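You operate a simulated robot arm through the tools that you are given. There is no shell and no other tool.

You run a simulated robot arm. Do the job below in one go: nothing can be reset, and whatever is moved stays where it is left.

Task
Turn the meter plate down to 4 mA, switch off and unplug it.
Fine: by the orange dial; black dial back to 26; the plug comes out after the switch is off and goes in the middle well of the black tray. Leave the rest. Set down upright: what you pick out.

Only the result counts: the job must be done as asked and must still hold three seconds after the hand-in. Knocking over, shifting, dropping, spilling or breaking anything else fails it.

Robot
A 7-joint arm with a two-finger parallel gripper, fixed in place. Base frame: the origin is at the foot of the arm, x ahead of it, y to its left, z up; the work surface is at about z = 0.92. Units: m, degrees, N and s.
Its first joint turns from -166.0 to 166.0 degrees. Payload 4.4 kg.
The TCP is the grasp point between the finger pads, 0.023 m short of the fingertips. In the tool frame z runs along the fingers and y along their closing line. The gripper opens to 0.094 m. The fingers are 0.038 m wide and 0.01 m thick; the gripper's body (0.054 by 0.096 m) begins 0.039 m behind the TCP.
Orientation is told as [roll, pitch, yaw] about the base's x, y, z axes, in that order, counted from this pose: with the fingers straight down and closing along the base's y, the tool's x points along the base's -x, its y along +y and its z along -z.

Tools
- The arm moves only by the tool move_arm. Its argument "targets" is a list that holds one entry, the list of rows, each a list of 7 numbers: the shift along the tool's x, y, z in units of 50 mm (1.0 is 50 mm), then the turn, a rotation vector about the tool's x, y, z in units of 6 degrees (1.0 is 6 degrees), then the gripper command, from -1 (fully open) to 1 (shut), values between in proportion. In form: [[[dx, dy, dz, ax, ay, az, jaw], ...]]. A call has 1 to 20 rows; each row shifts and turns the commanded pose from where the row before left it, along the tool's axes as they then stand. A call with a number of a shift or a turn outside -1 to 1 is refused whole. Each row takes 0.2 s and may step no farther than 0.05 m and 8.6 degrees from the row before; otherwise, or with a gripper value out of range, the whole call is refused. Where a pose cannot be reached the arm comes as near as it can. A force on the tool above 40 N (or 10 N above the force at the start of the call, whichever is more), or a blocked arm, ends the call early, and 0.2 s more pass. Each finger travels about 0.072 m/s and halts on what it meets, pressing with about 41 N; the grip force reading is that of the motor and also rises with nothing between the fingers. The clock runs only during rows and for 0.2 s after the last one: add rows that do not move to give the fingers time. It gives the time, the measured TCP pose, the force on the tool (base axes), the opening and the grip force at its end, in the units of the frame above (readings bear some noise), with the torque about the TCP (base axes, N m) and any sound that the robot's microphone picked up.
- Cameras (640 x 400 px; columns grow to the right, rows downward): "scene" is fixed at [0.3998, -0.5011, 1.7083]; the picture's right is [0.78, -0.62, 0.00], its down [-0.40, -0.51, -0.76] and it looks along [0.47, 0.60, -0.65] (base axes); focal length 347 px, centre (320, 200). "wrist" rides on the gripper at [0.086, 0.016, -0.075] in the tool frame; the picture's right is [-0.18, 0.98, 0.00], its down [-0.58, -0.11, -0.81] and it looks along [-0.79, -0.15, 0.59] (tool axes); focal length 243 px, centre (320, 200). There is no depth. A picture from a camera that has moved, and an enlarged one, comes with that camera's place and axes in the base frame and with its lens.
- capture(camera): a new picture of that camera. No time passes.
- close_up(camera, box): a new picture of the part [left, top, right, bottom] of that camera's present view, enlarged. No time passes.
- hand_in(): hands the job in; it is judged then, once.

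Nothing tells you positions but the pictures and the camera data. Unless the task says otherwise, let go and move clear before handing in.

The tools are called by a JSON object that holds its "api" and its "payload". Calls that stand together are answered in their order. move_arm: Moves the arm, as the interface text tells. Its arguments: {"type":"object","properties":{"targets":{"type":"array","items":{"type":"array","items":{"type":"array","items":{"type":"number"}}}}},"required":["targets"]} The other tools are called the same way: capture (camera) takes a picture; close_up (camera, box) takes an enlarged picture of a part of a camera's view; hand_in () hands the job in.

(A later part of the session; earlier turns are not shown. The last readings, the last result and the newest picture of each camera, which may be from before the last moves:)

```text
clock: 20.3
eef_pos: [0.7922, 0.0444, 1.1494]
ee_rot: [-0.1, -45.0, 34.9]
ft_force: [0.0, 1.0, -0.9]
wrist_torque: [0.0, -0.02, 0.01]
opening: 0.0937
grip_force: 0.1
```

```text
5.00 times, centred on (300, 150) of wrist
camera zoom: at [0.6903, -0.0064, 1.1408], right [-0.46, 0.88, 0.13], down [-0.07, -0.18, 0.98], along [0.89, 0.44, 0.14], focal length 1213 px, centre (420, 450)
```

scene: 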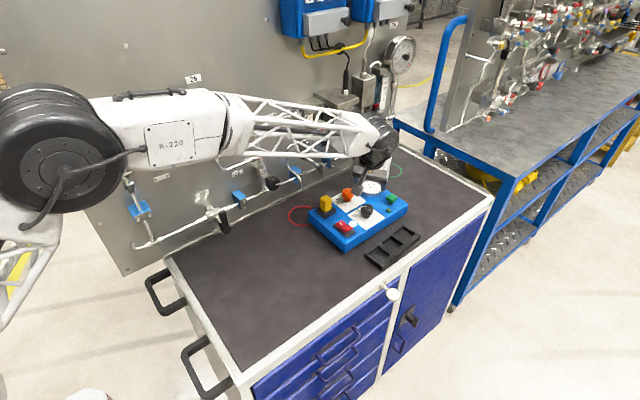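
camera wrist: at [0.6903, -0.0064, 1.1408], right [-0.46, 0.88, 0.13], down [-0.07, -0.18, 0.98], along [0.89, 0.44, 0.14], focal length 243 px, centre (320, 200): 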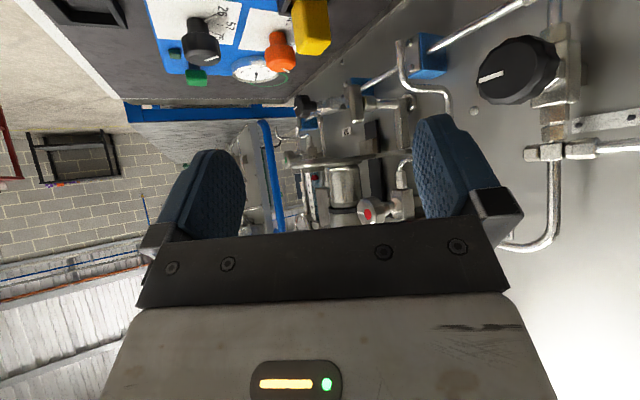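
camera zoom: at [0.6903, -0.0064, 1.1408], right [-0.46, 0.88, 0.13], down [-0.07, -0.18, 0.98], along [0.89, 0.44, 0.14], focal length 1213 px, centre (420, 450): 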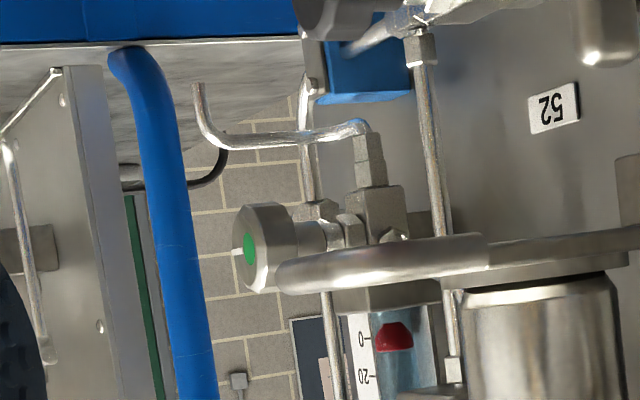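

The D-handle lies at z ≈ 1.136, with its front bar at about y = 0.145 and x from 1.02 to 1.09. I'll lean the tool 20° at yaw 45° and come in low from the -y side, so the hand passes under it. First I go to a staging point.

{"api": "move_arm", "payload": {"targets": [[[0, 0, 0, 0, 0.833, 0, -0.38], [0, 0, 0, 0, 0.833, 0, -0.38], [0, 0, 0, 0, 0.833, 0, -0.38], [0, 0, 0, 0, 0.833, 0, -0.38], [0, 0, 0, 0, 0.833, 0, -0.38], [0, 0, 0, -0.288, 0, -0.791, -0.38], [0, 0, 0, -0.288, 0, -0.791, -0.38], [-0.387, -0.347, 0.511, 0, 0, 0, -0.38], [-0.387, -0.347, 0.511, 0, 0, 0, -0.38], [-0.387, -0.347, 0.511, 0, 0, 0, -0.38], [-0.387, -0.347, 0.511, 0, 0, 0, -0.38], [-0.387, -0.347, 0.511, 0, 0, 0, -0.38], [-0.387, -0.347, 0.511, 0, 0, 0, -0.38], [0, 0, 0, 0, 0, 0, -0.38], [0, 0, 0, 0, 0, 0, -0.38]]]}}

{"api": "capture", "payload": {"camera": "wrist"}}

{"api": "close_up", "payload": {"camera": "scene", "box": [290, 110, 430, 230]}}

{"api": "close_up", "payload": {"camera": "wrist", "box": [300, 20, 480, 180]}}

```text
clock: 23.1
eef_pos: [0.9794, 0.084, 1.0501]
ee_rot: [-0.4, -20.1, 45.1]
ft_force: [0.1, -5.4, 6.2]
wrist_torque: [-0.05, 0.23, 0.2]
opening: 0.0629
grip_force: 0.2
stopped in row 14: the force on the tool passed its limit at 62 N (the readings are from after the stop); the commanded pose is now the measured one
```

```text
taken
camera wrist: at [0.8926, 0.02, 1.0908], right [-0.57, 0.82, 0.06], down [0.26, 0.12, 0.96], along [0.78, 0.56, -0.28], focal length 243 px, centre (320, 200)
```

wrist: 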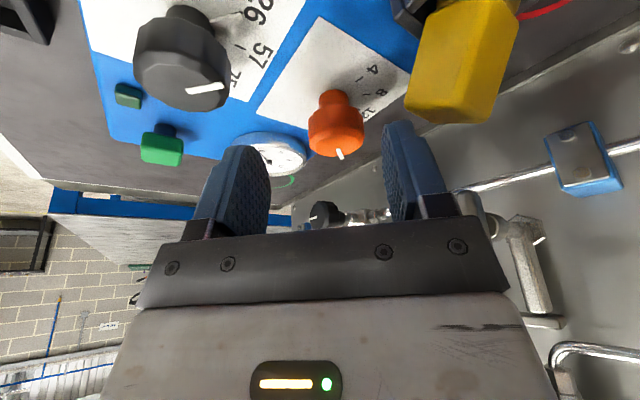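

```text
3.33 times, centred on (360, 170) of scene
camera zoom: at [0.3998, -0.5011, 1.7083], right [0.78, -0.62, 0.0], down [-0.4, -0.51, -0.76], along [0.47, 0.6, -0.65], focal length 1158 px, centre (187, 300)
```

zoom: 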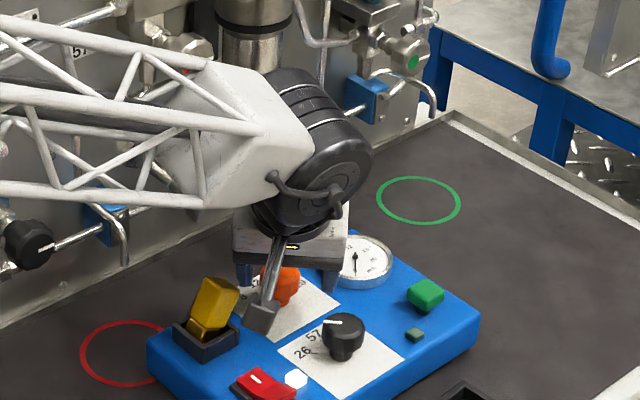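

```text
2.50 times, centred on (390, 100) of wrist
camera zoom: at [0.8926, 0.02, 1.0908], right [-0.57, 0.82, 0.06], down [0.26, 0.12, 0.96], along [0.78, 0.56, -0.28], focal length 606 px, centre (145, 450)
```

zoom: 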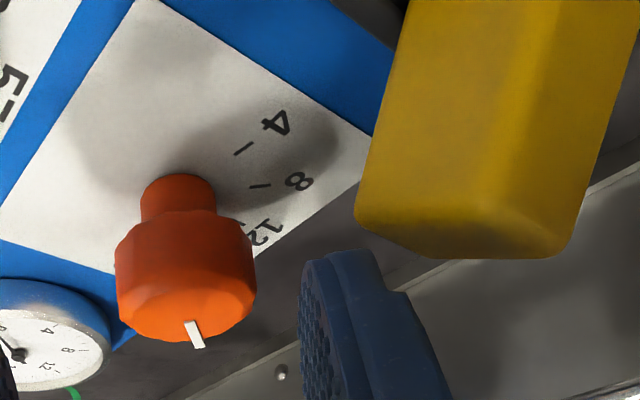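

A finger touched something again, and the yellow plug looks tilted in the scene view. I look closely before any further move.

{"api": "close_up", "payload": {"camera": "scene", "box": [320, 175, 400, 235]}}

{"api": "close_up", "payload": {"camera": "scene", "box": [320, 180, 350, 205]}}

{"api": "close_up", "payload": {"camera": "wrist", "box": [220, 110, 340, 200]}}

{"api": "close_up", "payload": {"camera": "wrist", "box": [380, 0, 560, 150]}}

```text
6.67 times, centred on (360, 205) of scene
camera zoom: at [0.3998, -0.5011, 1.7083], right [0.78, -0.62, 0.0], down [-0.4, -0.51, -0.76], along [0.47, 0.6, -0.65], focal length 2316 px, centre (53, 167)
```

zoom: 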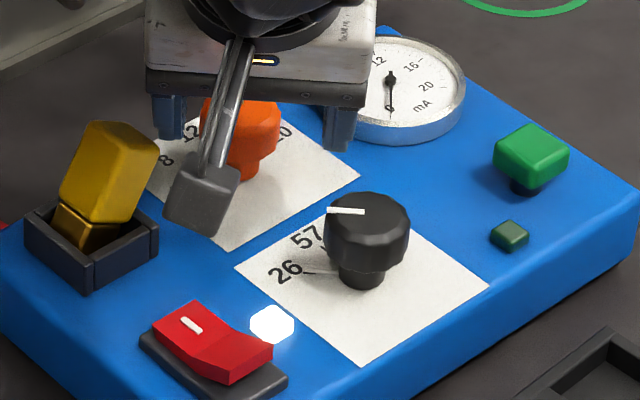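

```text
16.00 times, centred on (335, 192) of scene
camera zoom: at [0.3998, -0.5011, 1.7083], right [0.78, -0.62, 0.0], down [-0.4, -0.51, -0.76], along [0.47, 0.6, -0.65], focal length 5558 px, centre (80, 320)
```

zoom: 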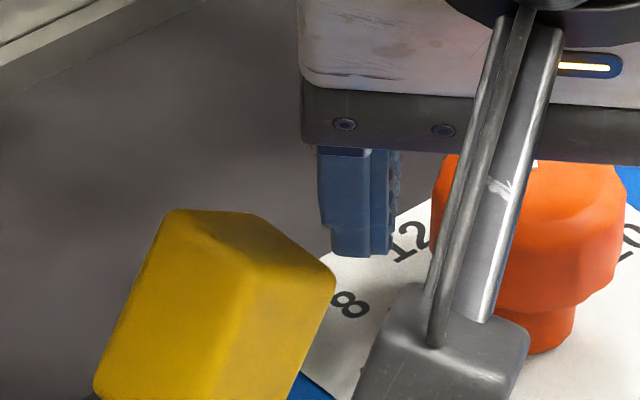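

```text
4.44 times, centred on (280, 155) of wrist
camera zoom: at [0.8926, 0.02, 1.0908], right [-0.57, 0.82, 0.06], down [0.26, 0.12, 0.96], along [0.78, 0.56, -0.28], focal length 1078 px, centre (498, 400)
```

zoom: 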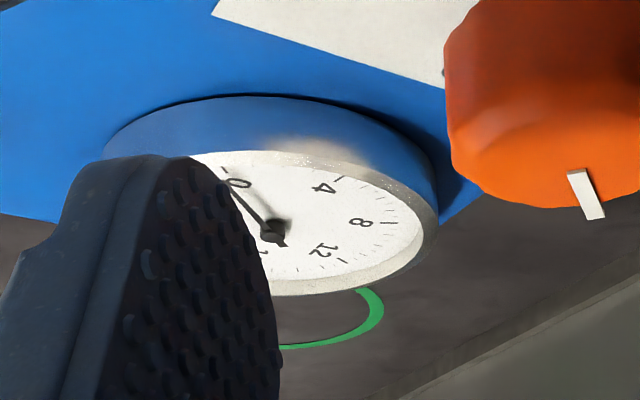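

```text
2.67 times, centred on (470, 75) of wrist
camera zoom: at [0.8926, 0.02, 1.0908], right [-0.57, 0.82, 0.06], down [0.26, 0.12, 0.96], along [0.78, 0.56, -0.28], focal length 647 px, centre (-80, 533)
```

zoom: 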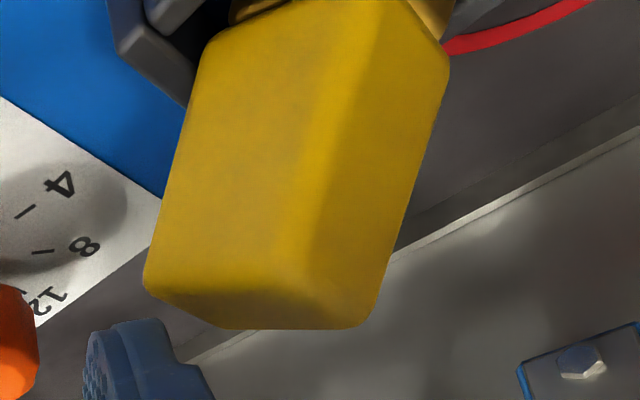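

The picture shows that my +y finger caught the plug: it is tilted in its socket and the meter has dropped to 0, while the switch lamp is still lit. I lift straight up off it and then inspect, intending to seat it properly again before going on.

{"api": "move_arm", "payload": {"targets": [[[-0.137, 0, -0.376, 0, 0, 0, -0.38], [-0.137, 0, -0.376, 0, 0, 0, -0.38], [-0.137, 0, -0.376, 0, 0, 0, -0.38], [-0.137, 0, -0.376, 0, 0, 0, -0.38], [0, 0, 0, 0, 0, 0, -0.38]]]}}

{"api": "close_up", "payload": {"camera": "scene", "box": [320, 175, 400, 235]}}

{"api": "capture", "payload": {"camera": "wrist"}}

{"api": "close_up", "payload": {"camera": "scene", "box": [312, 182, 342, 222]}}

```text
clock: 24.3
eef_pos: [0.9774, 0.085, 1.1299]
ee_rot: [-0.3, -20.1, 45.1]
ft_force: [-0.4, 0.0, -0.4]
wrist_torque: [0.05, 0.04, 0.01]
opening: 0.065
grip_force: 0.1
```

```text
6.67 times, centred on (360, 205) of scene
camera zoom: at [0.3998, -0.5011, 1.7083], right [0.78, -0.62, 0.0], down [-0.4, -0.51, -0.76], along [0.47, 0.6, -0.65], focal length 2316 px, centre (53, 167)
```

zoom: 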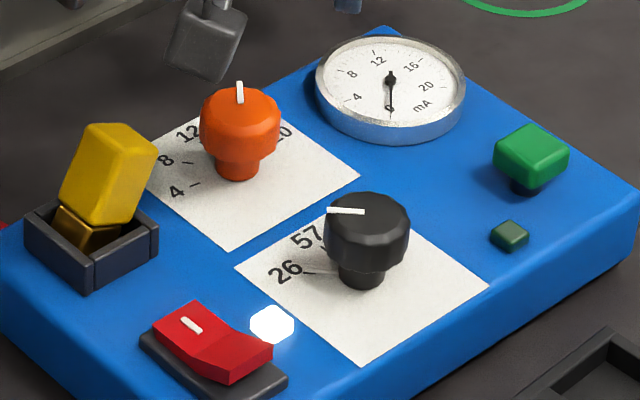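

```text
taken
camera wrist: at [0.891, 0.0209, 1.1699], right [-0.57, 0.82, 0.06], down [0.26, 0.12, 0.96], along [0.78, 0.56, -0.28], focal length 243 px, centre (320, 200)
```

wrist: 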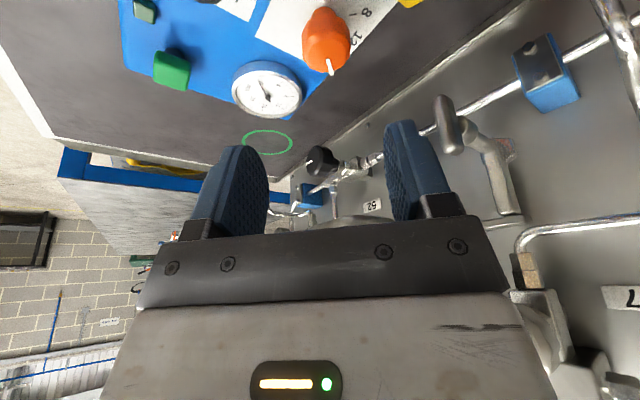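

```text
10.00 times, centred on (327, 202) of scene
camera zoom: at [0.3998, -0.5011, 1.7083], right [0.78, -0.62, 0.0], down [-0.4, -0.51, -0.76], along [0.47, 0.6, -0.65], focal length 3474 px, centre (250, 180)
```

zoom: 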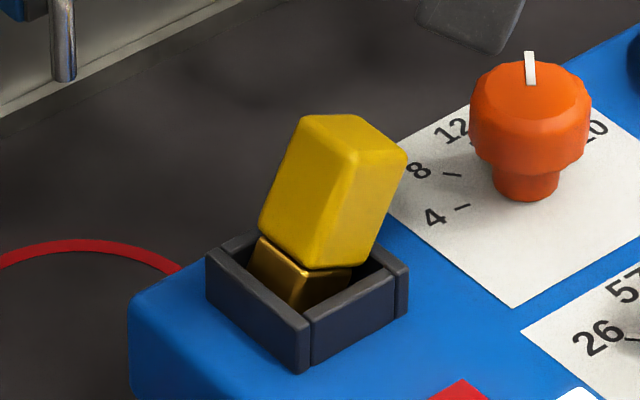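

The plug is still in its socket but leans about 20° toward +x. I'll come over it with the tool vertical and the fingers closing along x, so that closing straightens it, then press it home.

{"api": "move_arm", "payload": {"targets": [[[0.4, 0.425, -0.145, 0, 0, 0, -0.7], [0.4, 0.425, -0.145, 0, 0, 0, -1], [0, 0, 0, 0, 0.833, 0, -1], [0, 0, 0, 0, 0.833, 0, -1], [0, 0, 0, 0, 0.833, 0, -1], [0, 0, 0, 0, 0.833, 0, -1], [0, 0, 0, 0, 0, -0.936, -1], [0, 0, 0, 0, 0, -0.936, -1], [0, 0, 0, 0, 0, -0.936, -1], [0, 0, 0, 0, 0, -0.936, -1], [0, 0, 0, 0, 0, -0.936, -1], [0, 0, 0, 0, 0, -0.936, -1], [0, 0, 0, 0, 0, -0.936, -1], [0, 0, 0, 0, 0, -0.936, -1], [0, 0, 0, 0, 0, 0, -1], [0, 0, 0, 0, 0, 0, -1]]]}}

{"api": "capture", "payload": {"camera": "wrist"}}

{"api": "close_up", "payload": {"camera": "scene", "box": [280, 130, 420, 240]}}

{"api": "close_up", "payload": {"camera": "wrist", "box": [220, 0, 420, 180]}}

```text
clock: 27.7
eef_pos: [0.9179, 0.0831, 1.1286]
ee_rot: [-0.1, 0.0, 89.9]
ft_force: [-0.4, -0.6, 0.0]
wrist_torque: [0.02, -0.02, -0.03]
opening: 0.0942
grip_force: 0.1
```

```text
taken
camera wrist: at [0.9024, -0.0026, 1.2038], right [-0.98, 0.18, -0.01], down [0.1, 0.58, 0.81], along [0.15, 0.79, -0.59], focal length 243 px, centre (320, 200)
```

wrist: 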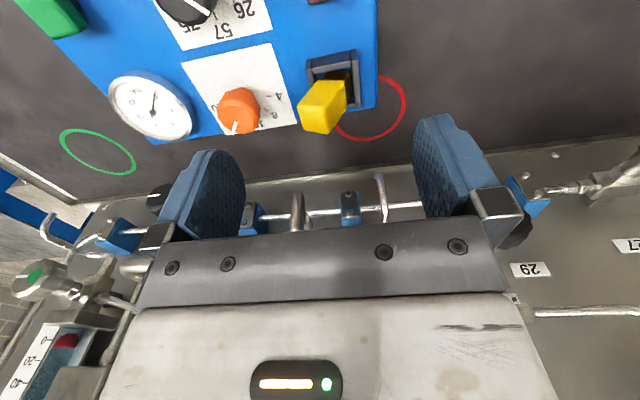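

```text
3.64 times, centred on (350, 185) of scene
camera zoom: at [0.3998, -0.5011, 1.7083], right [0.78, -0.62, 0.0], down [-0.4, -0.51, -0.76], along [0.47, 0.6, -0.65], focal length 1263 px, centre (211, 254)
```

zoom: 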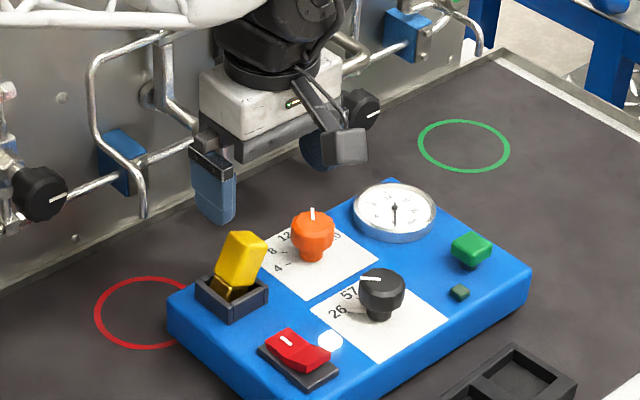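

```text
2.22 times, centred on (320, 90) of wrist
camera zoom: at [0.9024, -0.0026, 1.2038], right [-0.98, 0.18, -0.01], down [0.1, 0.58, 0.81], along [0.15, 0.79, -0.59], focal length 539 px, centre (320, 444)
```

zoom: 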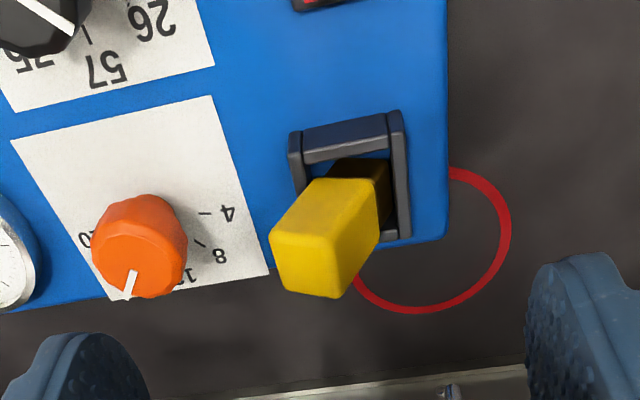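

From this side the socket centre is near (0.910, 0.118) and the plug leans toward +x. I centre over the socket with the fingers wide open and come down partway, then check.

{"api": "move_arm", "payload": {"targets": [[[-0.354, 0.079, 0, 0, 0, 0, -1], [-0.354, 0.079, 0, 0, 0, 0, -1], [0, 0, 0, 0, 0, 0, -1], [0, 0, 0.4, 0, 0, 0, -1], [0, 0, 0.4, 0, 0, 0, -1], [0, 0, 0.4, 0, 0, 0, -1], [0, 0, 0.2, 0, 0, 0, -1], [0, 0, 0, 0, 0, 0, -1]]]}}

{"api": "capture", "payload": {"camera": "wrist"}}

{"api": "close_up", "payload": {"camera": "scene", "box": [300, 150, 380, 220]}}

{"api": "close_up", "payload": {"camera": "wrist", "box": [220, 40, 420, 220]}}

```text
clock: 29.5
eef_pos: [0.9105, 0.1193, 1.0584]
ee_rot: [-0.3, 0.1, 90.0]
ft_force: [-0.1, 0.3, -0.5]
wrist_torque: [0.01, 0.04, -0.03]
opening: 0.094
grip_force: 0.1
```

```text
taken
camera wrist: at [0.8944, 0.033, 1.1334], right [-0.98, 0.18, -0.01], down [0.1, 0.58, 0.81], along [0.15, 0.79, -0.59], focal length 243 px, centre (320, 200)
```

wrist: 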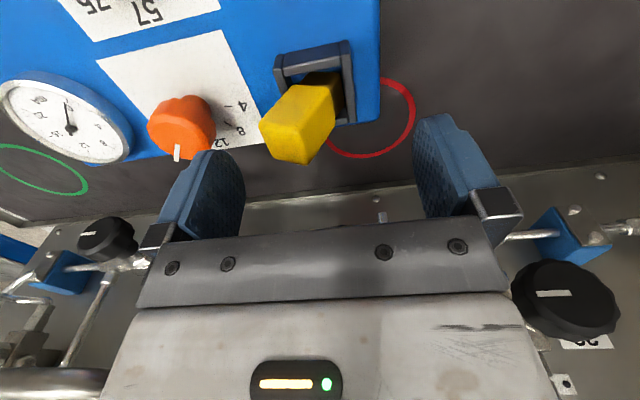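

```text
5.71 times, centred on (340, 185) of scene
camera zoom: at [0.3998, -0.5011, 1.7083], right [0.78, -0.62, 0.0], down [-0.4, -0.51, -0.76], along [0.47, 0.6, -0.65], focal length 1985 px, centre (206, 286)
```

zoom: 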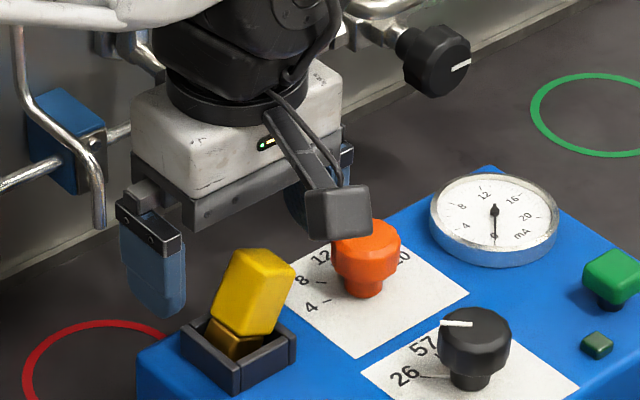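

```text
2.22 times, centred on (320, 130) of wrist
camera zoom: at [0.8944, 0.033, 1.1334], right [-0.98, 0.18, -0.01], down [0.1, 0.58, 0.81], along [0.15, 0.79, -0.59], focal length 539 px, centre (320, 356)
```

zoom: 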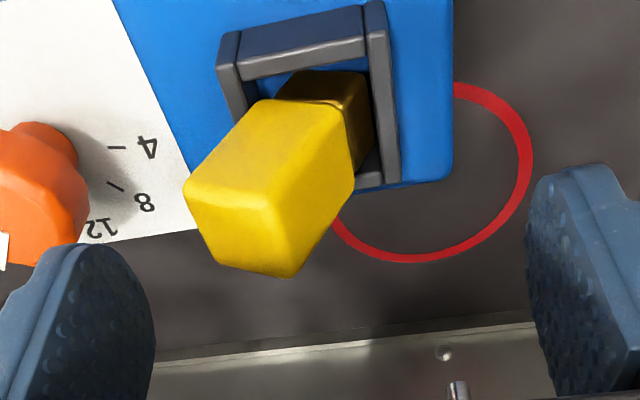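

The fingers straddle the plug along x with room on both sides, so I shift by a few millimetres to the socket centre and go down to where the tips are just above the rim. Then I close in steps to stand the plug up.

{"api": "move_arm", "payload": {"targets": [[[-0.03, -0.05, 0, 0, 0, 0, -1], [0, 0, 0.3, 0, 0, 0, -1], [0, 0, 0.3, 0, 0, 0, -1], [0, 0, 0.3, 0, 0, 0, -1], [0, 0, 0, 0, 0, 0, -1], [0, 0, 0, 0, 0, 0, -0.4], [0, 0, 0, 0, 0, 0, -0.2], [0, 0, 0, 0, 0, 0, -0.2]]]}}

{"api": "capture", "payload": {"camera": "wrist"}}

{"api": "close_up", "payload": {"camera": "scene", "box": [300, 165, 360, 215]}}

{"api": "close_up", "payload": {"camera": "wrist", "box": [220, 60, 420, 240]}}

```text
clock: 31.3
eef_pos: [0.9153, 0.1195, 1.0132]
ee_rot: [-0.3, 0.0, 90.1]
ft_force: [-0.5, 0.1, -0.3]
wrist_torque: [0.02, -0.02, -0.03]
opening: 0.0563
grip_force: 0.1
```

```text
taken
camera wrist: at [0.8996, 0.0339, 1.0887], right [-0.98, 0.18, -0.01], down [0.1, 0.58, 0.81], along [0.15, 0.79, -0.59], focal length 243 px, centre (320, 200)
```

wrist: 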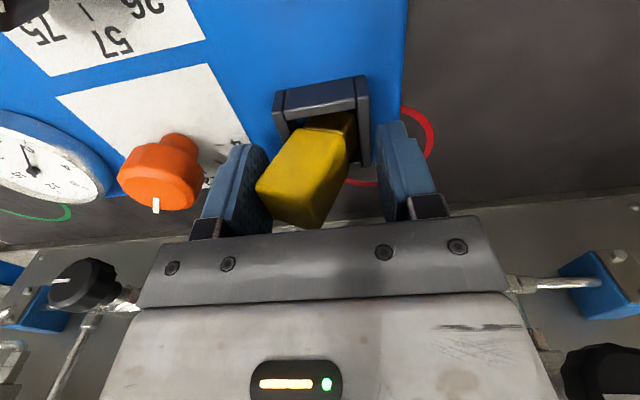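

```text
8.00 times, centred on (330, 190) of scene
camera zoom: at [0.3998, -0.5011, 1.7083], right [0.78, -0.62, 0.0], down [-0.4, -0.51, -0.76], along [0.47, 0.6, -0.65], focal length 2779 px, centre (240, 280)
```

zoom: 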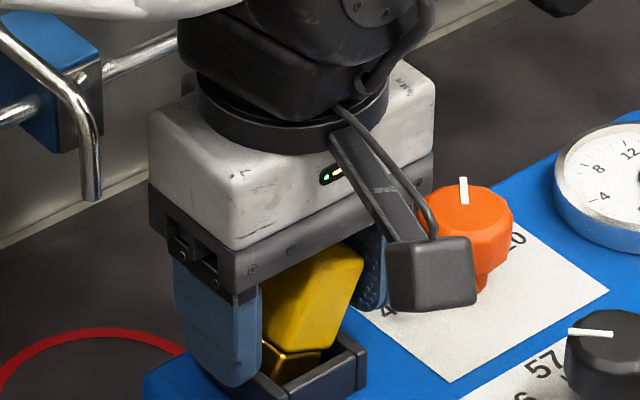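

```text
2.22 times, centred on (320, 150) of wrist
camera zoom: at [0.8996, 0.0339, 1.0887], right [-0.98, 0.18, -0.01], down [0.1, 0.58, 0.81], along [0.15, 0.79, -0.59], focal length 539 px, centre (320, 311)
```

zoom: 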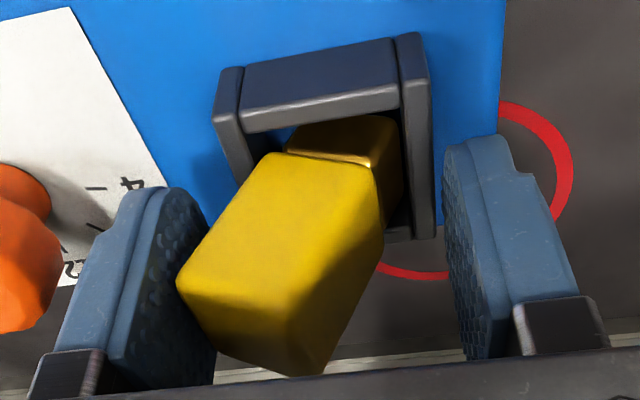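

The socket is centred between the fingers in x. I close further in small steps so the +x pad pushes the plug's top back upright.

{"api": "move_arm", "payload": {"targets": [[[0, 0, 0, 0, 0, 0, -0.06], [0, 0, 0, 0, 0, 0, 0.04], [0, 0, 0, 0, 0, 0, 0.14], [0, 0, 0, 0, 0, 0, 0.14]]]}}

{"api": "close_up", "payload": {"camera": "wrist", "box": [220, 60, 420, 240]}}

{"api": "close_up", "payload": {"camera": "scene", "box": [300, 165, 380, 225]}}

```text
clock: 32.3
eef_pos: [0.9155, 0.1204, 1.0141]
ee_rot: [-0.3, 0.0, 89.9]
ft_force: [0.5, 0.3, -0.3]
wrist_torque: [0.0, 0.02, 0.02]
opening: 0.0405
grip_force: 0.1
```

```text
2.22 times, centred on (320, 150) of wrist
camera zoom: at [0.8996, 0.0339, 1.0887], right [-0.98, 0.18, -0.01], down [0.1, 0.58, 0.81], along [0.15, 0.79, -0.59], focal length 539 px, centre (320, 311)
```

zoom: 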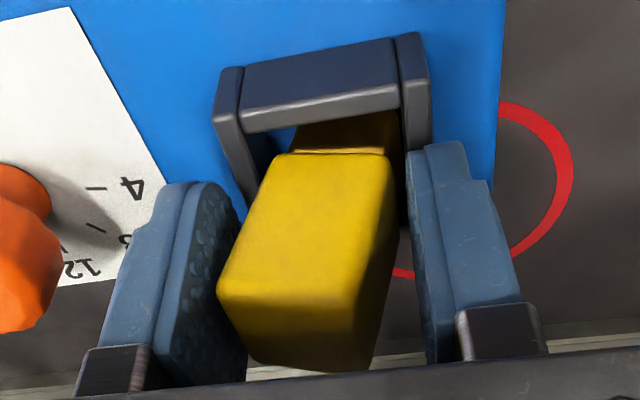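

```text
6.67 times, centred on (340, 195) of scene
camera zoom: at [0.3998, -0.5011, 1.7083], right [0.78, -0.62, 0.0], down [-0.4, -0.51, -0.76], along [0.47, 0.6, -0.65], focal length 2316 px, centre (187, 233)
```

zoom: 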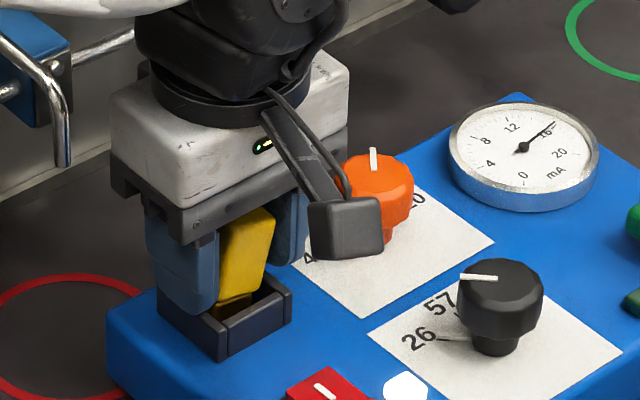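

The plug is straightening and the meter has come back to about 16, so contact is restored. I keep closing gently until it is upright.

{"api": "move_arm", "payload": {"targets": [[[0, 0, 0, 0, 0, 0, 0.2], [0, 0, 0, 0, 0, 0, 0.26], [0, 0, 0, 0, 0, 0, 0.32], [0, 0, 0, 0, 0, 0, 0.32]]]}}

{"api": "close_up", "payload": {"camera": "wrist", "box": [220, 60, 420, 240]}}

{"api": "close_up", "payload": {"camera": "scene", "box": [300, 165, 380, 225]}}

```text
clock: 33.3
eef_pos: [0.9152, 0.1197, 1.0142]
ee_rot: [-0.4, 0.1, 90.0]
ft_force: [-1.7, 0.2, 0.4]
wrist_torque: [0.0, 0.0, 0.05]
opening: 0.032
grip_force: 0.0
```

```text
2.22 times, centred on (320, 150) of wrist
camera zoom: at [0.8996, 0.0339, 1.0887], right [-0.98, 0.18, -0.01], down [0.1, 0.58, 0.81], along [0.15, 0.79, -0.59], focal length 539 px, centre (320, 311)
```

zoom: 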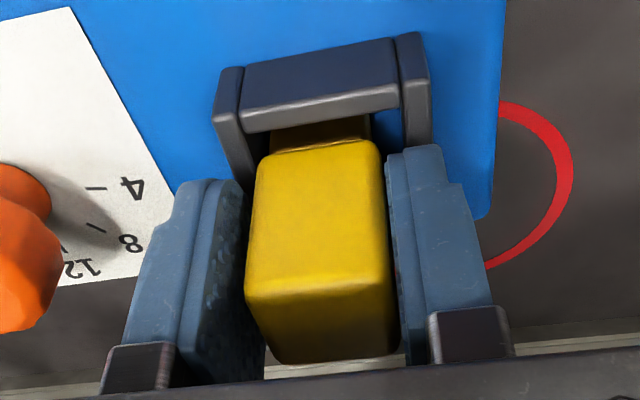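

```text
6.67 times, centred on (340, 195) of scene
camera zoom: at [0.3998, -0.5011, 1.7083], right [0.78, -0.62, 0.0], down [-0.4, -0.51, -0.76], along [0.47, 0.6, -0.65], focal length 2316 px, centre (187, 233)
```

zoom: 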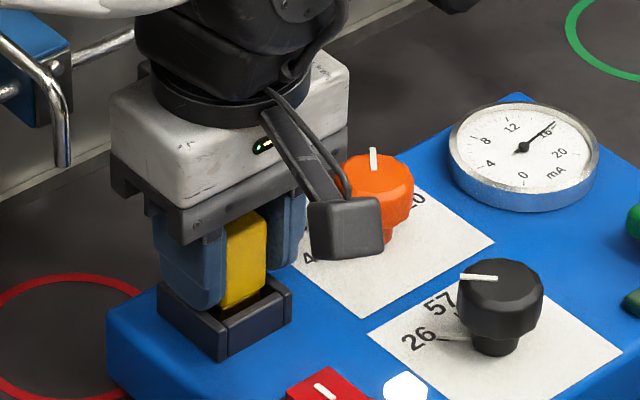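

The plug is upright again. I open gently and compare its seating with the original picture.

{"api": "move_arm", "payload": {"targets": [[[0, 0, 0, 0, 0, 0, 0.2], [0, 0, 0, 0, 0, 0, 0.0], [0, 0, 0, 0, 0, 0, -0.4], [0, 0, 0, 0, 0, 0, -0.8], [0, 0, 0, 0, 0, 0, -1], [0, 0, -0.3, 0, 0, 0, -1], [0, 0, -0.6, 0, 0, 0, -1], [0, 0, -0.7, 0, 0, 0, -1], [0, 0, 0, 0, 0, 0, -1]]]}}

{"api": "close_up", "payload": {"camera": "scene", "box": [320, 175, 400, 235]}}

{"api": "close_up", "payload": {"camera": "wrist", "box": [220, 30, 420, 210]}}

```text
clock: 35.3
eef_pos: [0.9136, 0.1214, 1.0958]
ee_rot: [-0.3, -0.1, 90.0]
ft_force: [0.2, -0.2, -0.5]
wrist_torque: [-0.03, 0.01, -0.02]
opening: 0.0936
grip_force: 0.1
```

```text
6.67 times, centred on (360, 205) of scene
camera zoom: at [0.3998, -0.5011, 1.7083], right [0.78, -0.62, 0.0], down [-0.4, -0.51, -0.76], along [0.47, 0.6, -0.65], focal length 2316 px, centre (53, 167)
```

zoom: 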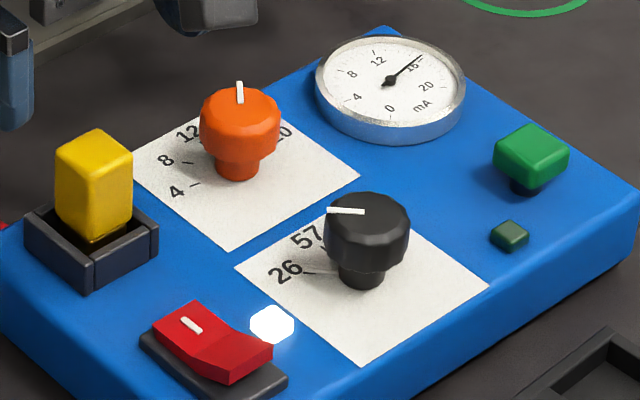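

```text
2.22 times, centred on (320, 120) of wrist
camera zoom: at [0.899, 0.0359, 1.1706], right [-0.98, 0.18, -0.01], down [0.1, 0.58, 0.81], along [0.15, 0.79, -0.59], focal length 539 px, centre (320, 378)
```

zoom: 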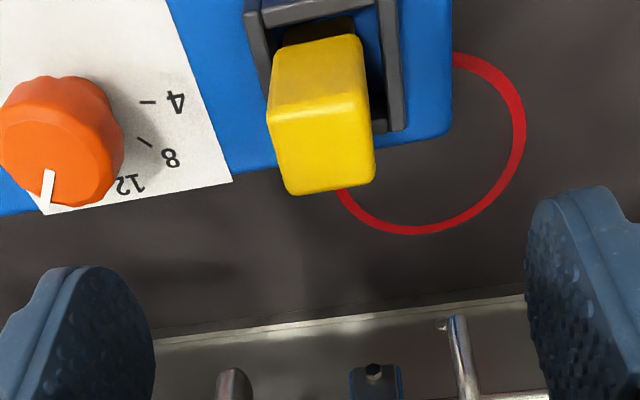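

The plug stands upright again and the meter reads about 16, so it is back in contact. It may sit about 3 mm high, and I won't disturb it. The orange knob's centre is at (1.011, 0.125). This time I approach it from over the black dial, well away from the plug.

{"api": "move_arm", "payload": {"targets": [[[0.457, -0.487, -0.05, 0, 0, 0, -0.38], [0.457, -0.487, -0.05, 0, 0, 0, -0.38], [0.457, -0.487, -0.05, 0, 0, 0, -0.38], [0.457, -0.487, -0.05, 0, 0, 0, -0.38], [0, 0, 0, 0, 0, 0.952, -0.38], [0, 0, 0, 0, 0, 0.952, -0.38], [0, 0, 0, 0, 0, 0.952, -0.38], [0, 0, 0, 0, 0, 0.952, -0.38], [0, 0, 0, 0, 0, 0.952, -0.38], [0, 0, 0, 0, 0, 0.952, -0.38], [0, 0, 0, 0, 0, 0.952, -0.38], [0, 0, 0, 0, -0.833, 0, -0.38], [0, 0, 0, 0, -0.833, 0, -0.38], [0, 0, 0, 0, -0.833, 0, -0.38], [0, 0, 0, 0, -0.833, 0, -0.38], [0, 0, 0, 0, 0, 0, -0.38], [0, 0, 0, 0, 0, 0, -0.38]]]}}

{"api": "capture", "payload": {"camera": "wrist"}}

{"api": "close_up", "payload": {"camera": "scene", "box": [300, 120, 430, 230]}}

```text
clock: 38.9
eef_pos: [1.0107, 0.028, 1.1048]
ee_rot: [-0.3, -20.2, 50.0]
ft_force: [0.4, 0.6, -0.2]
wrist_torque: [0.02, -0.01, 0.0]
opening: 0.0652
grip_force: 0.1
```

```text
taken
camera wrist: at [0.93, -0.0418, 1.1454], right [-0.64, 0.76, 0.06], down [0.25, 0.14, 0.96], along [0.72, 0.63, -0.28], focal length 243 px, centre (320, 200)
```

wrist: 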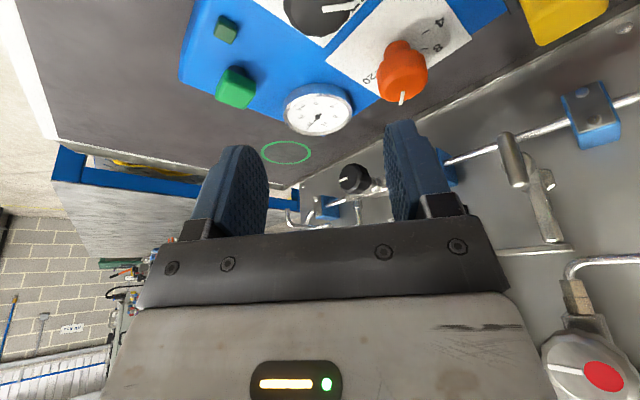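

```text
3.64 times, centred on (365, 175) of scene
camera zoom: at [0.3998, -0.5011, 1.7083], right [0.78, -0.62, 0.0], down [-0.4, -0.51, -0.76], along [0.47, 0.6, -0.65], focal length 1263 px, centre (156, 291)
```

zoom: 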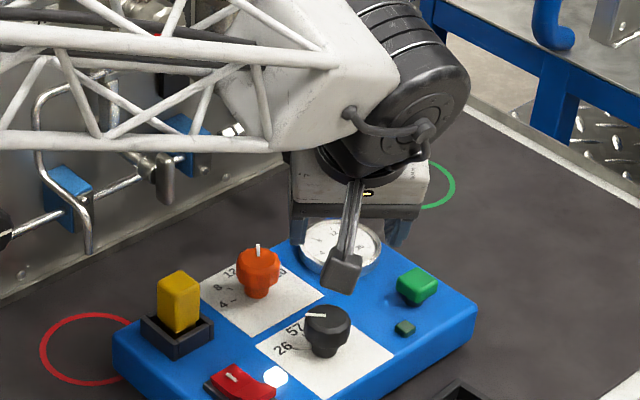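

All clear here. I lower beside the orange dial on the -y side and then slide in toward it at low height.

{"api": "move_arm", "payload": {"targets": [[[-0.068, 0.177, 0.449, 0, 0, 0, -0.38], [-0.068, 0.177, 0.449, 0, 0, 0, -0.38], [-0.068, 0.177, 0.449, 0, 0, 0, -0.38], [-0.183, 0.177, 0.114, 0, 0, 0, -0.38], [-0.183, 0.177, 0.114, 0, 0, 0, -0.38], [0, 0, 0, 0, 0, 0, -0.38]]]}}

{"api": "capture", "payload": {"camera": "wrist"}}

{"api": "close_up", "payload": {"camera": "scene", "box": [300, 120, 430, 230]}}

{"api": "close_up", "payload": {"camera": "wrist", "box": [240, 40, 440, 220]}}

```text
clock: 40.3
eef_pos: [1.0104, 0.0995, 1.039]
ee_rot: [-0.4, -20.2, 50.1]
ft_force: [0.2, -0.1, 0.3]
wrist_torque: [-0.01, 0.03, 0.01]
opening: 0.0648
grip_force: 0.0
```

```text
taken
camera wrist: at [0.9295, 0.0274, 1.0795], right [-0.64, 0.76, 0.06], down [0.25, 0.14, 0.96], along [0.72, 0.63, -0.28], focal length 243 px, centre (320, 200)
```

wrist: 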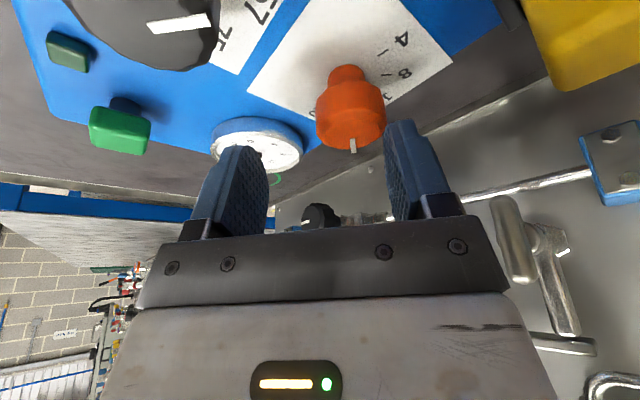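

```text
3.64 times, centred on (365, 175) of scene
camera zoom: at [0.3998, -0.5011, 1.7083], right [0.78, -0.62, 0.0], down [-0.4, -0.51, -0.76], along [0.47, 0.6, -0.65], focal length 1263 px, centre (156, 291)
```

zoom: 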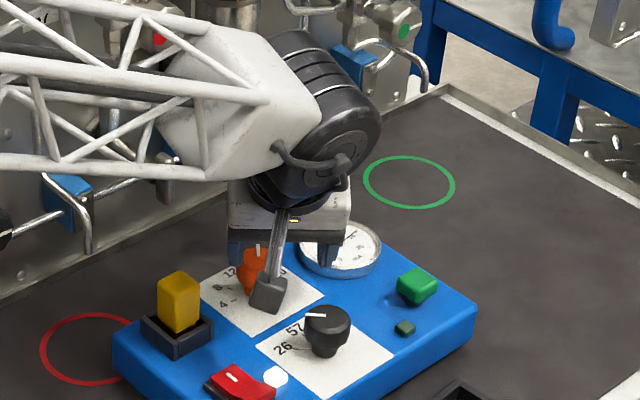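

```text
2.22 times, centred on (340, 130) of wrist
camera zoom: at [0.9295, 0.0274, 1.0795], right [-0.64, 0.76, 0.06], down [0.25, 0.14, 0.96], along [0.72, 0.63, -0.28], focal length 539 px, centre (276, 356)
```

zoom: 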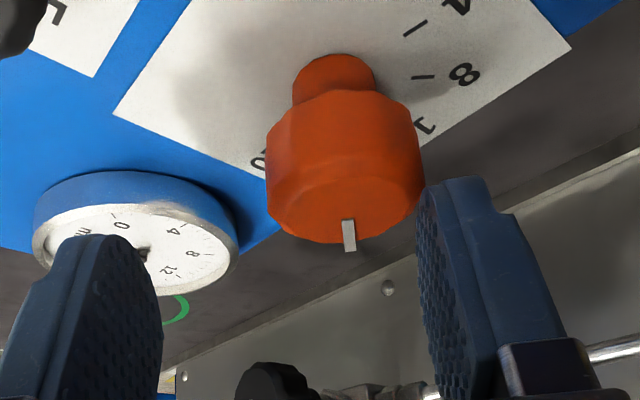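

No contact so far and the knob lies straight ahead between the fingers. I slide the last 26 mm over it.

{"api": "move_arm", "payload": {"targets": [[[-0.124, 0.109, 0.066, 0, 0, 0, -0.38], [-0.124, 0.109, 0.066, 0, 0, 0, -0.38], [-0.124, 0.109, 0.066, 0, 0, 0, -0.38], [0, 0, 0, 0, 0, 0, -0.38], [0, 0, 0, 0, 0, 0, -0.38]]]}}

{"api": "capture", "payload": {"camera": "wrist"}}

{"api": "close_up", "payload": {"camera": "wrist", "box": [220, 60, 420, 240]}}

{"api": "close_up", "payload": {"camera": "scene", "box": [320, 150, 400, 220]}}

```text
clock: 41.5
eef_pos: [1.0114, 0.1224, 1.0368]
ee_rot: [-0.3, -20.2, 50.1]
ft_force: [0.3, -0.4, -0.2]
wrist_torque: [-0.01, -0.02, -0.01]
opening: 0.0647
grip_force: 0.1
```

```text
taken
camera wrist: at [0.9304, 0.0533, 1.077], right [-0.64, 0.76, 0.06], down [0.25, 0.14, 0.96], along [0.72, 0.63, -0.28], focal length 243 px, centre (320, 200)
```

wrist: 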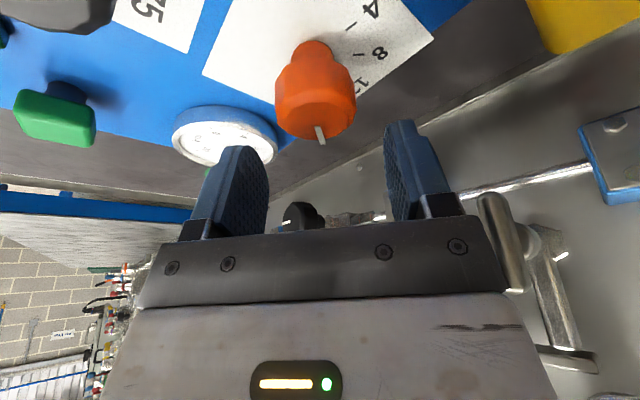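

```text
2.22 times, centred on (320, 150) of wrist
camera zoom: at [0.9304, 0.0533, 1.077], right [-0.64, 0.76, 0.06], down [0.25, 0.14, 0.96], along [0.72, 0.63, -0.28], focal length 539 px, centre (320, 311)
```

zoom: 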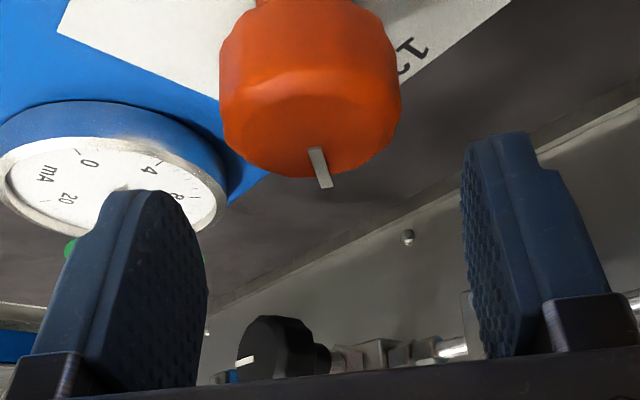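

```text
5.71 times, centred on (360, 185) of scene
camera zoom: at [0.3998, -0.5011, 1.7083], right [0.78, -0.62, 0.0], down [-0.4, -0.51, -0.76], along [0.47, 0.6, -0.65], focal length 1985 px, centre (91, 286)
```

zoom: 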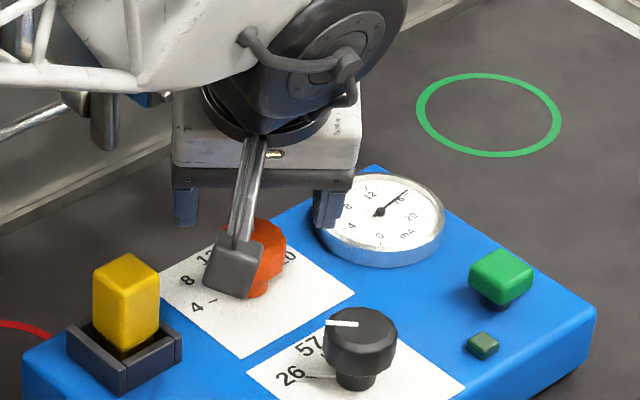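

The knob is centred between the fingers sideways. Combining all the views, I put its axis at (1.0088, 0.1232) with its top near z = 1.007, which also explains the eccentric pull on the black dial earlier. I shift onto that axis, lower to z = 1.002 and narrow the fingers to check.

{"api": "move_arm", "payload": {"targets": [[[0.129, 0.025, 0.15, 0, 0, 0, -0.38], [0.129, 0.025, 0.248, 0, 0, 0, -0.38], [0, 0, 0.248, 0, 0, 0, -0.38], [0, 0, 0, 0, 0, 0, -0.2], [0, 0, 0, 0, 0, 0, 0.0], [0, 0, 0, 0, 0, 0, 0.0]]]}}

{"api": "capture", "payload": {"camera": "wrist"}}

{"api": "close_up", "payload": {"camera": "wrist", "box": [220, 80, 420, 260]}}

{"api": "close_up", "payload": {"camera": "scene", "box": [320, 150, 400, 220]}}

```text
clock: 42.9
eef_pos: [1.0122, 0.1263, 1.0025]
ee_rot: [-0.3, -20.3, 50.2]
ft_force: [0.3, 0.4, -1.0]
wrist_torque: [-0.01, -0.02, -0.02]
opening: 0.0471
grip_force: 0.1
```

```text
taken
camera wrist: at [0.931, 0.0554, 1.0431], right [-0.64, 0.76, 0.06], down [0.25, 0.14, 0.96], along [0.72, 0.63, -0.28], focal length 243 px, centre (320, 200)
```

wrist: 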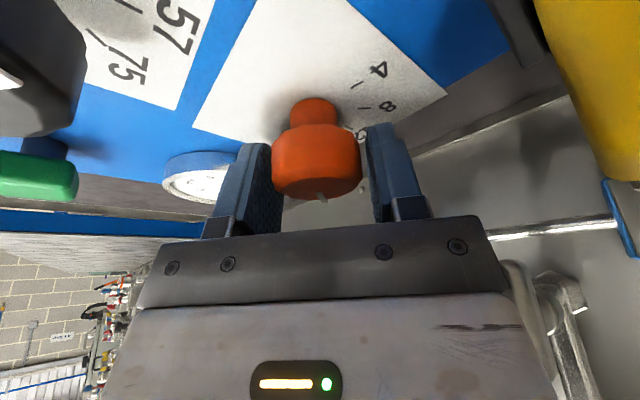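

```text
2.22 times, centred on (320, 170) of wrist
camera zoom: at [0.931, 0.0554, 1.0431], right [-0.64, 0.76, 0.06], down [0.25, 0.14, 0.96], along [0.72, 0.63, -0.28], focal length 539 px, centre (320, 267)
```

zoom: 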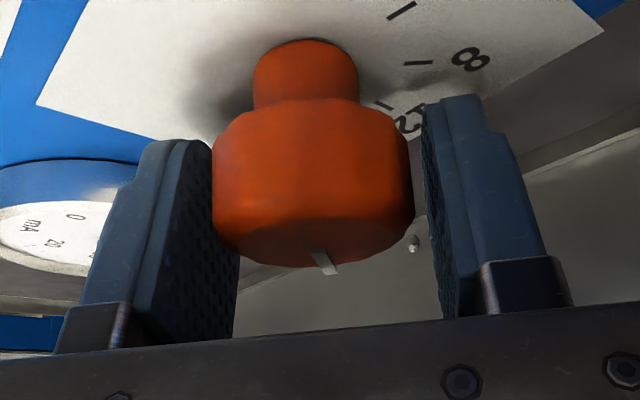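

```text
5.71 times, centred on (360, 185) of scene
camera zoom: at [0.3998, -0.5011, 1.7083], right [0.78, -0.62, 0.0], down [-0.4, -0.51, -0.76], along [0.47, 0.6, -0.65], focal length 1985 px, centre (91, 286)
```

zoom: 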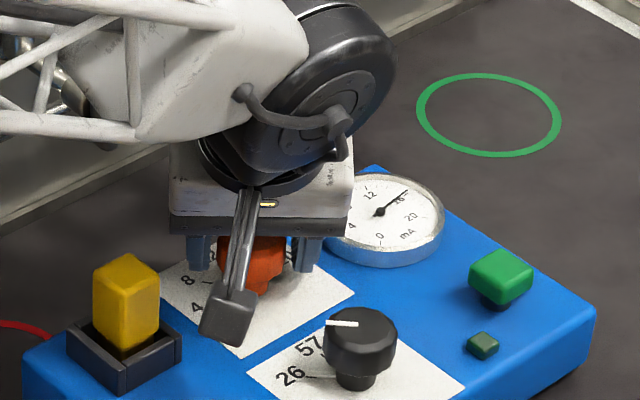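

The knob sits about 1.7 mm toward the left finger. I correct that and take a couple of still readings to average out the pose noise before closing.

{"api": "move_arm", "payload": {"targets": [[[0, -0.034, 0, 0, 0, 0, 0.0], [0, 0, 0, 0, 0, 0, 0.0]]]}}

{"api": "move_arm", "payload": {"targets": [[[0, 0, 0, 0, 0, 0, 0.0]]]}}

{"api": "move_arm", "payload": {"targets": [[[0, 0, 0, 0, 0, 0, 0.05]]]}}

{"api": "close_up", "payload": {"camera": "wrist", "box": [220, 80, 420, 260]}}

```text
clock: 43.5
eef_pos: [1.0126, 0.1252, 1.0022]
ee_rot: [-0.3, -20.2, 50.1]
ft_force: [-0.2, -0.4, 0.8]
wrist_torque: [0.01, 0.04, 0.02]
opening: 0.0469
grip_force: 0.0
```

```text
clock: 43.9
eef_pos: [1.0118, 0.1255, 1.0011]
ee_rot: [-0.3, -20.3, 50.1]
ft_force: [0.1, -0.8, 0.2]
wrist_torque: [-0.04, 0.0, 0.01]
opening: 0.0469
grip_force: 0.0
```

```text
clock: 44.3
eef_pos: [1.0136, 0.1263, 1.0016]
ee_rot: [-0.3, -20.2, 50.1]
ft_force: [-0.6, -0.5, 0.2]
wrist_torque: [0.02, -0.03, 0.01]
opening: 0.0446
grip_force: 0.1
```

```text
2.22 times, centred on (320, 170) of wrist
camera zoom: at [0.9319, 0.0538, 1.0418], right [-0.64, 0.76, 0.06], down [0.25, 0.14, 0.96], along [0.72, 0.63, -0.28], focal length 539 px, centre (320, 267)
```

zoom: 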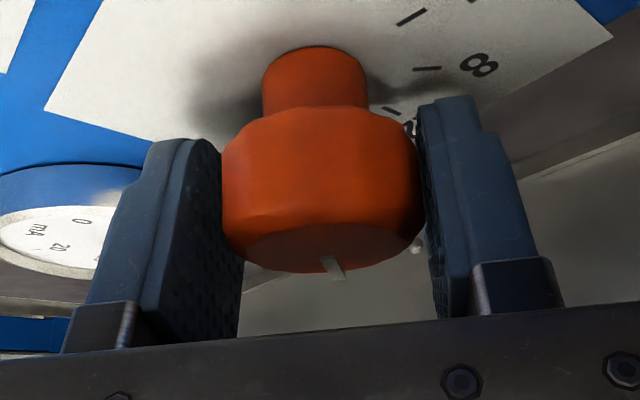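

The still readings average to (1.0127, 0.1255, 1.001). By my fit the knob axis is about 4 mm nearer the camera side, so I shift there, then close softly in steps and read the force.

{"api": "move_arm", "payload": {"targets": [[[0.062, 0.01, -0.065, 0, 0, 0, 0.05], [0, 0, 0, 0, 0, 0, 0.1], [0, 0, 0, 0, 0, 0, 0.14], [0, 0, 0, 0, 0, 0, 0.18], [0, 0, 0, 0, 0, 0, 0.25], [0, 0, 0, 0, 0, 0, 0.25]]]}}

{"api": "close_up", "payload": {"camera": "wrist", "box": [220, 80, 420, 260]}}

{"api": "close_up", "payload": {"camera": "scene", "box": [320, 175, 400, 235]}}

```text
clock: 45.7
eef_pos: [1.0099, 0.1224, 1.004]
ee_rot: [-0.3, -20.2, 50.1]
ft_force: [-9.2, 9.0, 3.2]
wrist_torque: [0.2, 0.16, -0.11]
opening: 0.0409
grip_force: 6.1
```

```text
2.22 times, centred on (320, 170) of wrist
camera zoom: at [0.9293, 0.0517, 1.0444], right [-0.64, 0.76, 0.06], down [0.25, 0.14, 0.96], along [0.72, 0.63, -0.28], focal length 539 px, centre (320, 267)
```

zoom: 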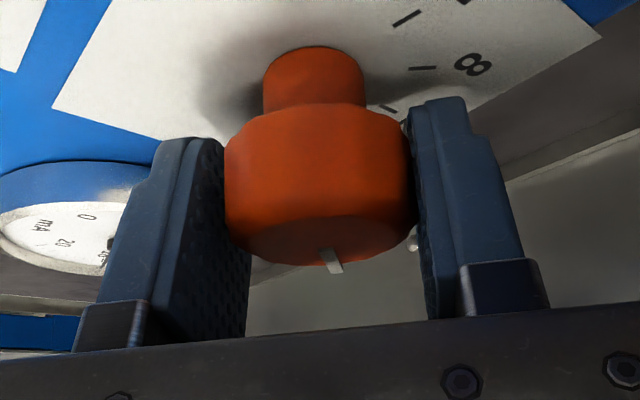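

```text
6.67 times, centred on (360, 205) of scene
camera zoom: at [0.3998, -0.5011, 1.7083], right [0.78, -0.62, 0.0], down [-0.4, -0.51, -0.76], along [0.47, 0.6, -0.65], focal length 2316 px, centre (53, 167)
```

zoom: 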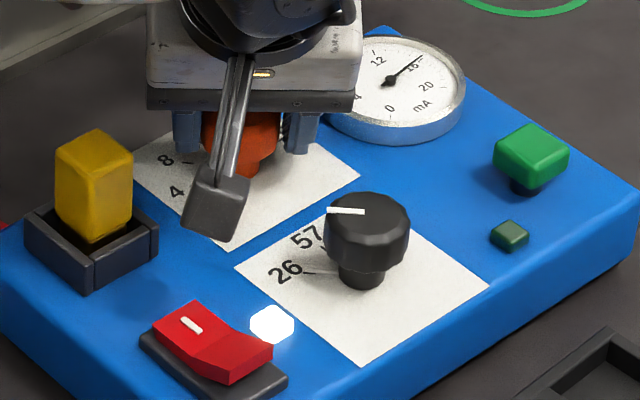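

Both pads are on the knob at 41 mm, with a net 13 N toward +y_t. I nudge the tool 1 mm that way to relieve it and read the force again.

{"api": "move_arm", "payload": {"targets": [[[0, 0.02, 0, 0, 0, 0, 0.25], [0, 0, 0, 0, 0, 0, 0.25]]]}}

```text
clock: 46.3
eef_pos: [1.0075, 0.1235, 1.0049]
ee_rot: [-0.3, -20.2, 50.1]
ft_force: [-6.5, 4.9, -1.3]
wrist_torque: [0.08, 0.0, -0.04]
opening: 0.0388
grip_force: 4.3
```

{"api": "move_arm", "payload": {"targets": [[[0, 0.02, 0, 0, 0, 0, 0.25], [0, 0, 0, 0, 0, 0, 0.25]]]}}

```text
clock: 46.9
eef_pos: [1.0078, 0.1225, 1.003]
ee_rot: [-0.3, -20.2, 50.0]
ft_force: [11.3, -9.7, 0.7]
wrist_torque: [-0.06, -0.21, 0.12]
opening: 0.0374
grip_force: 41.1
```

{"api": "move_arm", "payload": {"targets": [[[0, -0.012, 0, 0, 0, 0, 0.3], [0, 0, 0, 0, 0, 0, 0.3]]]}}

{"api": "close_up", "payload": {"camera": "wrist", "box": [220, 80, 420, 260]}}

{"api": "close_up", "payload": {"camera": "scene", "box": [320, 175, 400, 235]}}

```text
clock: 47.5
eef_pos: [1.0096, 0.1228, 1.0033]
ee_rot: [-0.3, -20.2, 50.1]
ft_force: [21.0, -2.3, 1.2]
wrist_torque: [0.11, -0.32, 0.08]
opening: 0.0374
grip_force: 41.4
```

```text
2.22 times, centred on (320, 170) of wrist
camera zoom: at [0.9274, 0.052, 1.0444], right [-0.64, 0.76, 0.06], down [0.25, 0.14, 0.96], along [0.72, 0.63, -0.28], focal length 539 px, centre (320, 267)
```

zoom: 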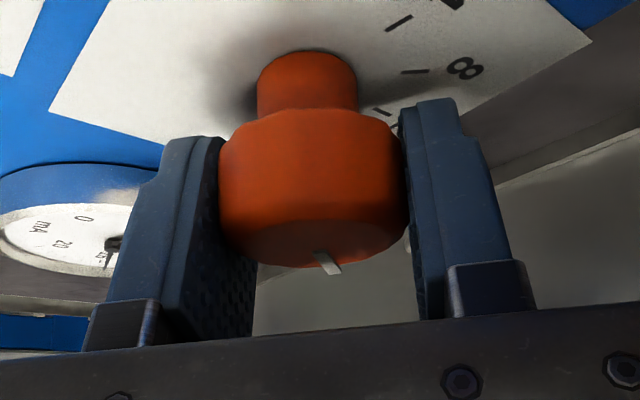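

```text
6.67 times, centred on (360, 205) of scene
camera zoom: at [0.3998, -0.5011, 1.7083], right [0.78, -0.62, 0.0], down [-0.4, -0.51, -0.76], along [0.47, 0.6, -0.65], focal length 2316 px, centre (53, 167)
```

zoom: 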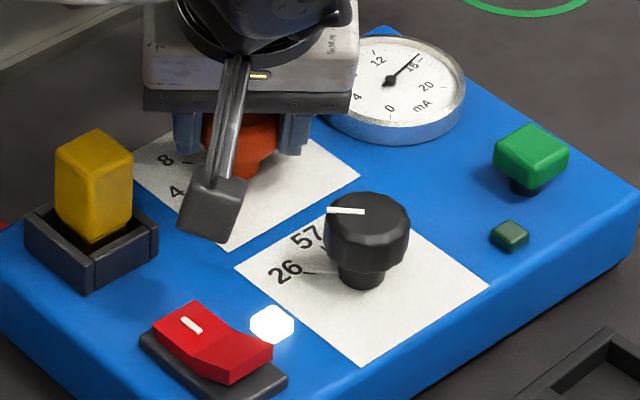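

{"api": "move_arm", "payload": {"targets": [[[0, 0, 0, 0, 0, 0, 0.3], [0, 0, 0, 0, 0, 0, 0.3]]]}}

```text
clock: 48.1
eef_pos: [1.0077, 0.1234, 1.005]
ee_rot: [-0.3, -20.2, 50.1]
ft_force: [26.4, 0.6, -0.4]
wrist_torque: [0.16, -0.32, 0.13]
opening: 0.0373
grip_force: 40.8
```

The side load is creeping up as the arm leans on the held knob. I shift the commanded pose 1 mm along the force (+x) to relieve it.

{"api": "move_arm", "payload": {"targets": [[[-0.012, -0.0153, 0.0044, 0, 0, 0, 0.3], [0, 0, 0, 0, 0, 0, 0.3]]]}}

```text
clock: 48.7
eef_pos: [1.0095, 0.1237, 1.0039]
ee_rot: [-0.2, -20.1, 50.1]
ft_force: [-14.1, -2.1, -0.6]
wrist_torque: [-0.06, 0.36, -0.07]
opening: 0.0375
grip_force: 41.0
```

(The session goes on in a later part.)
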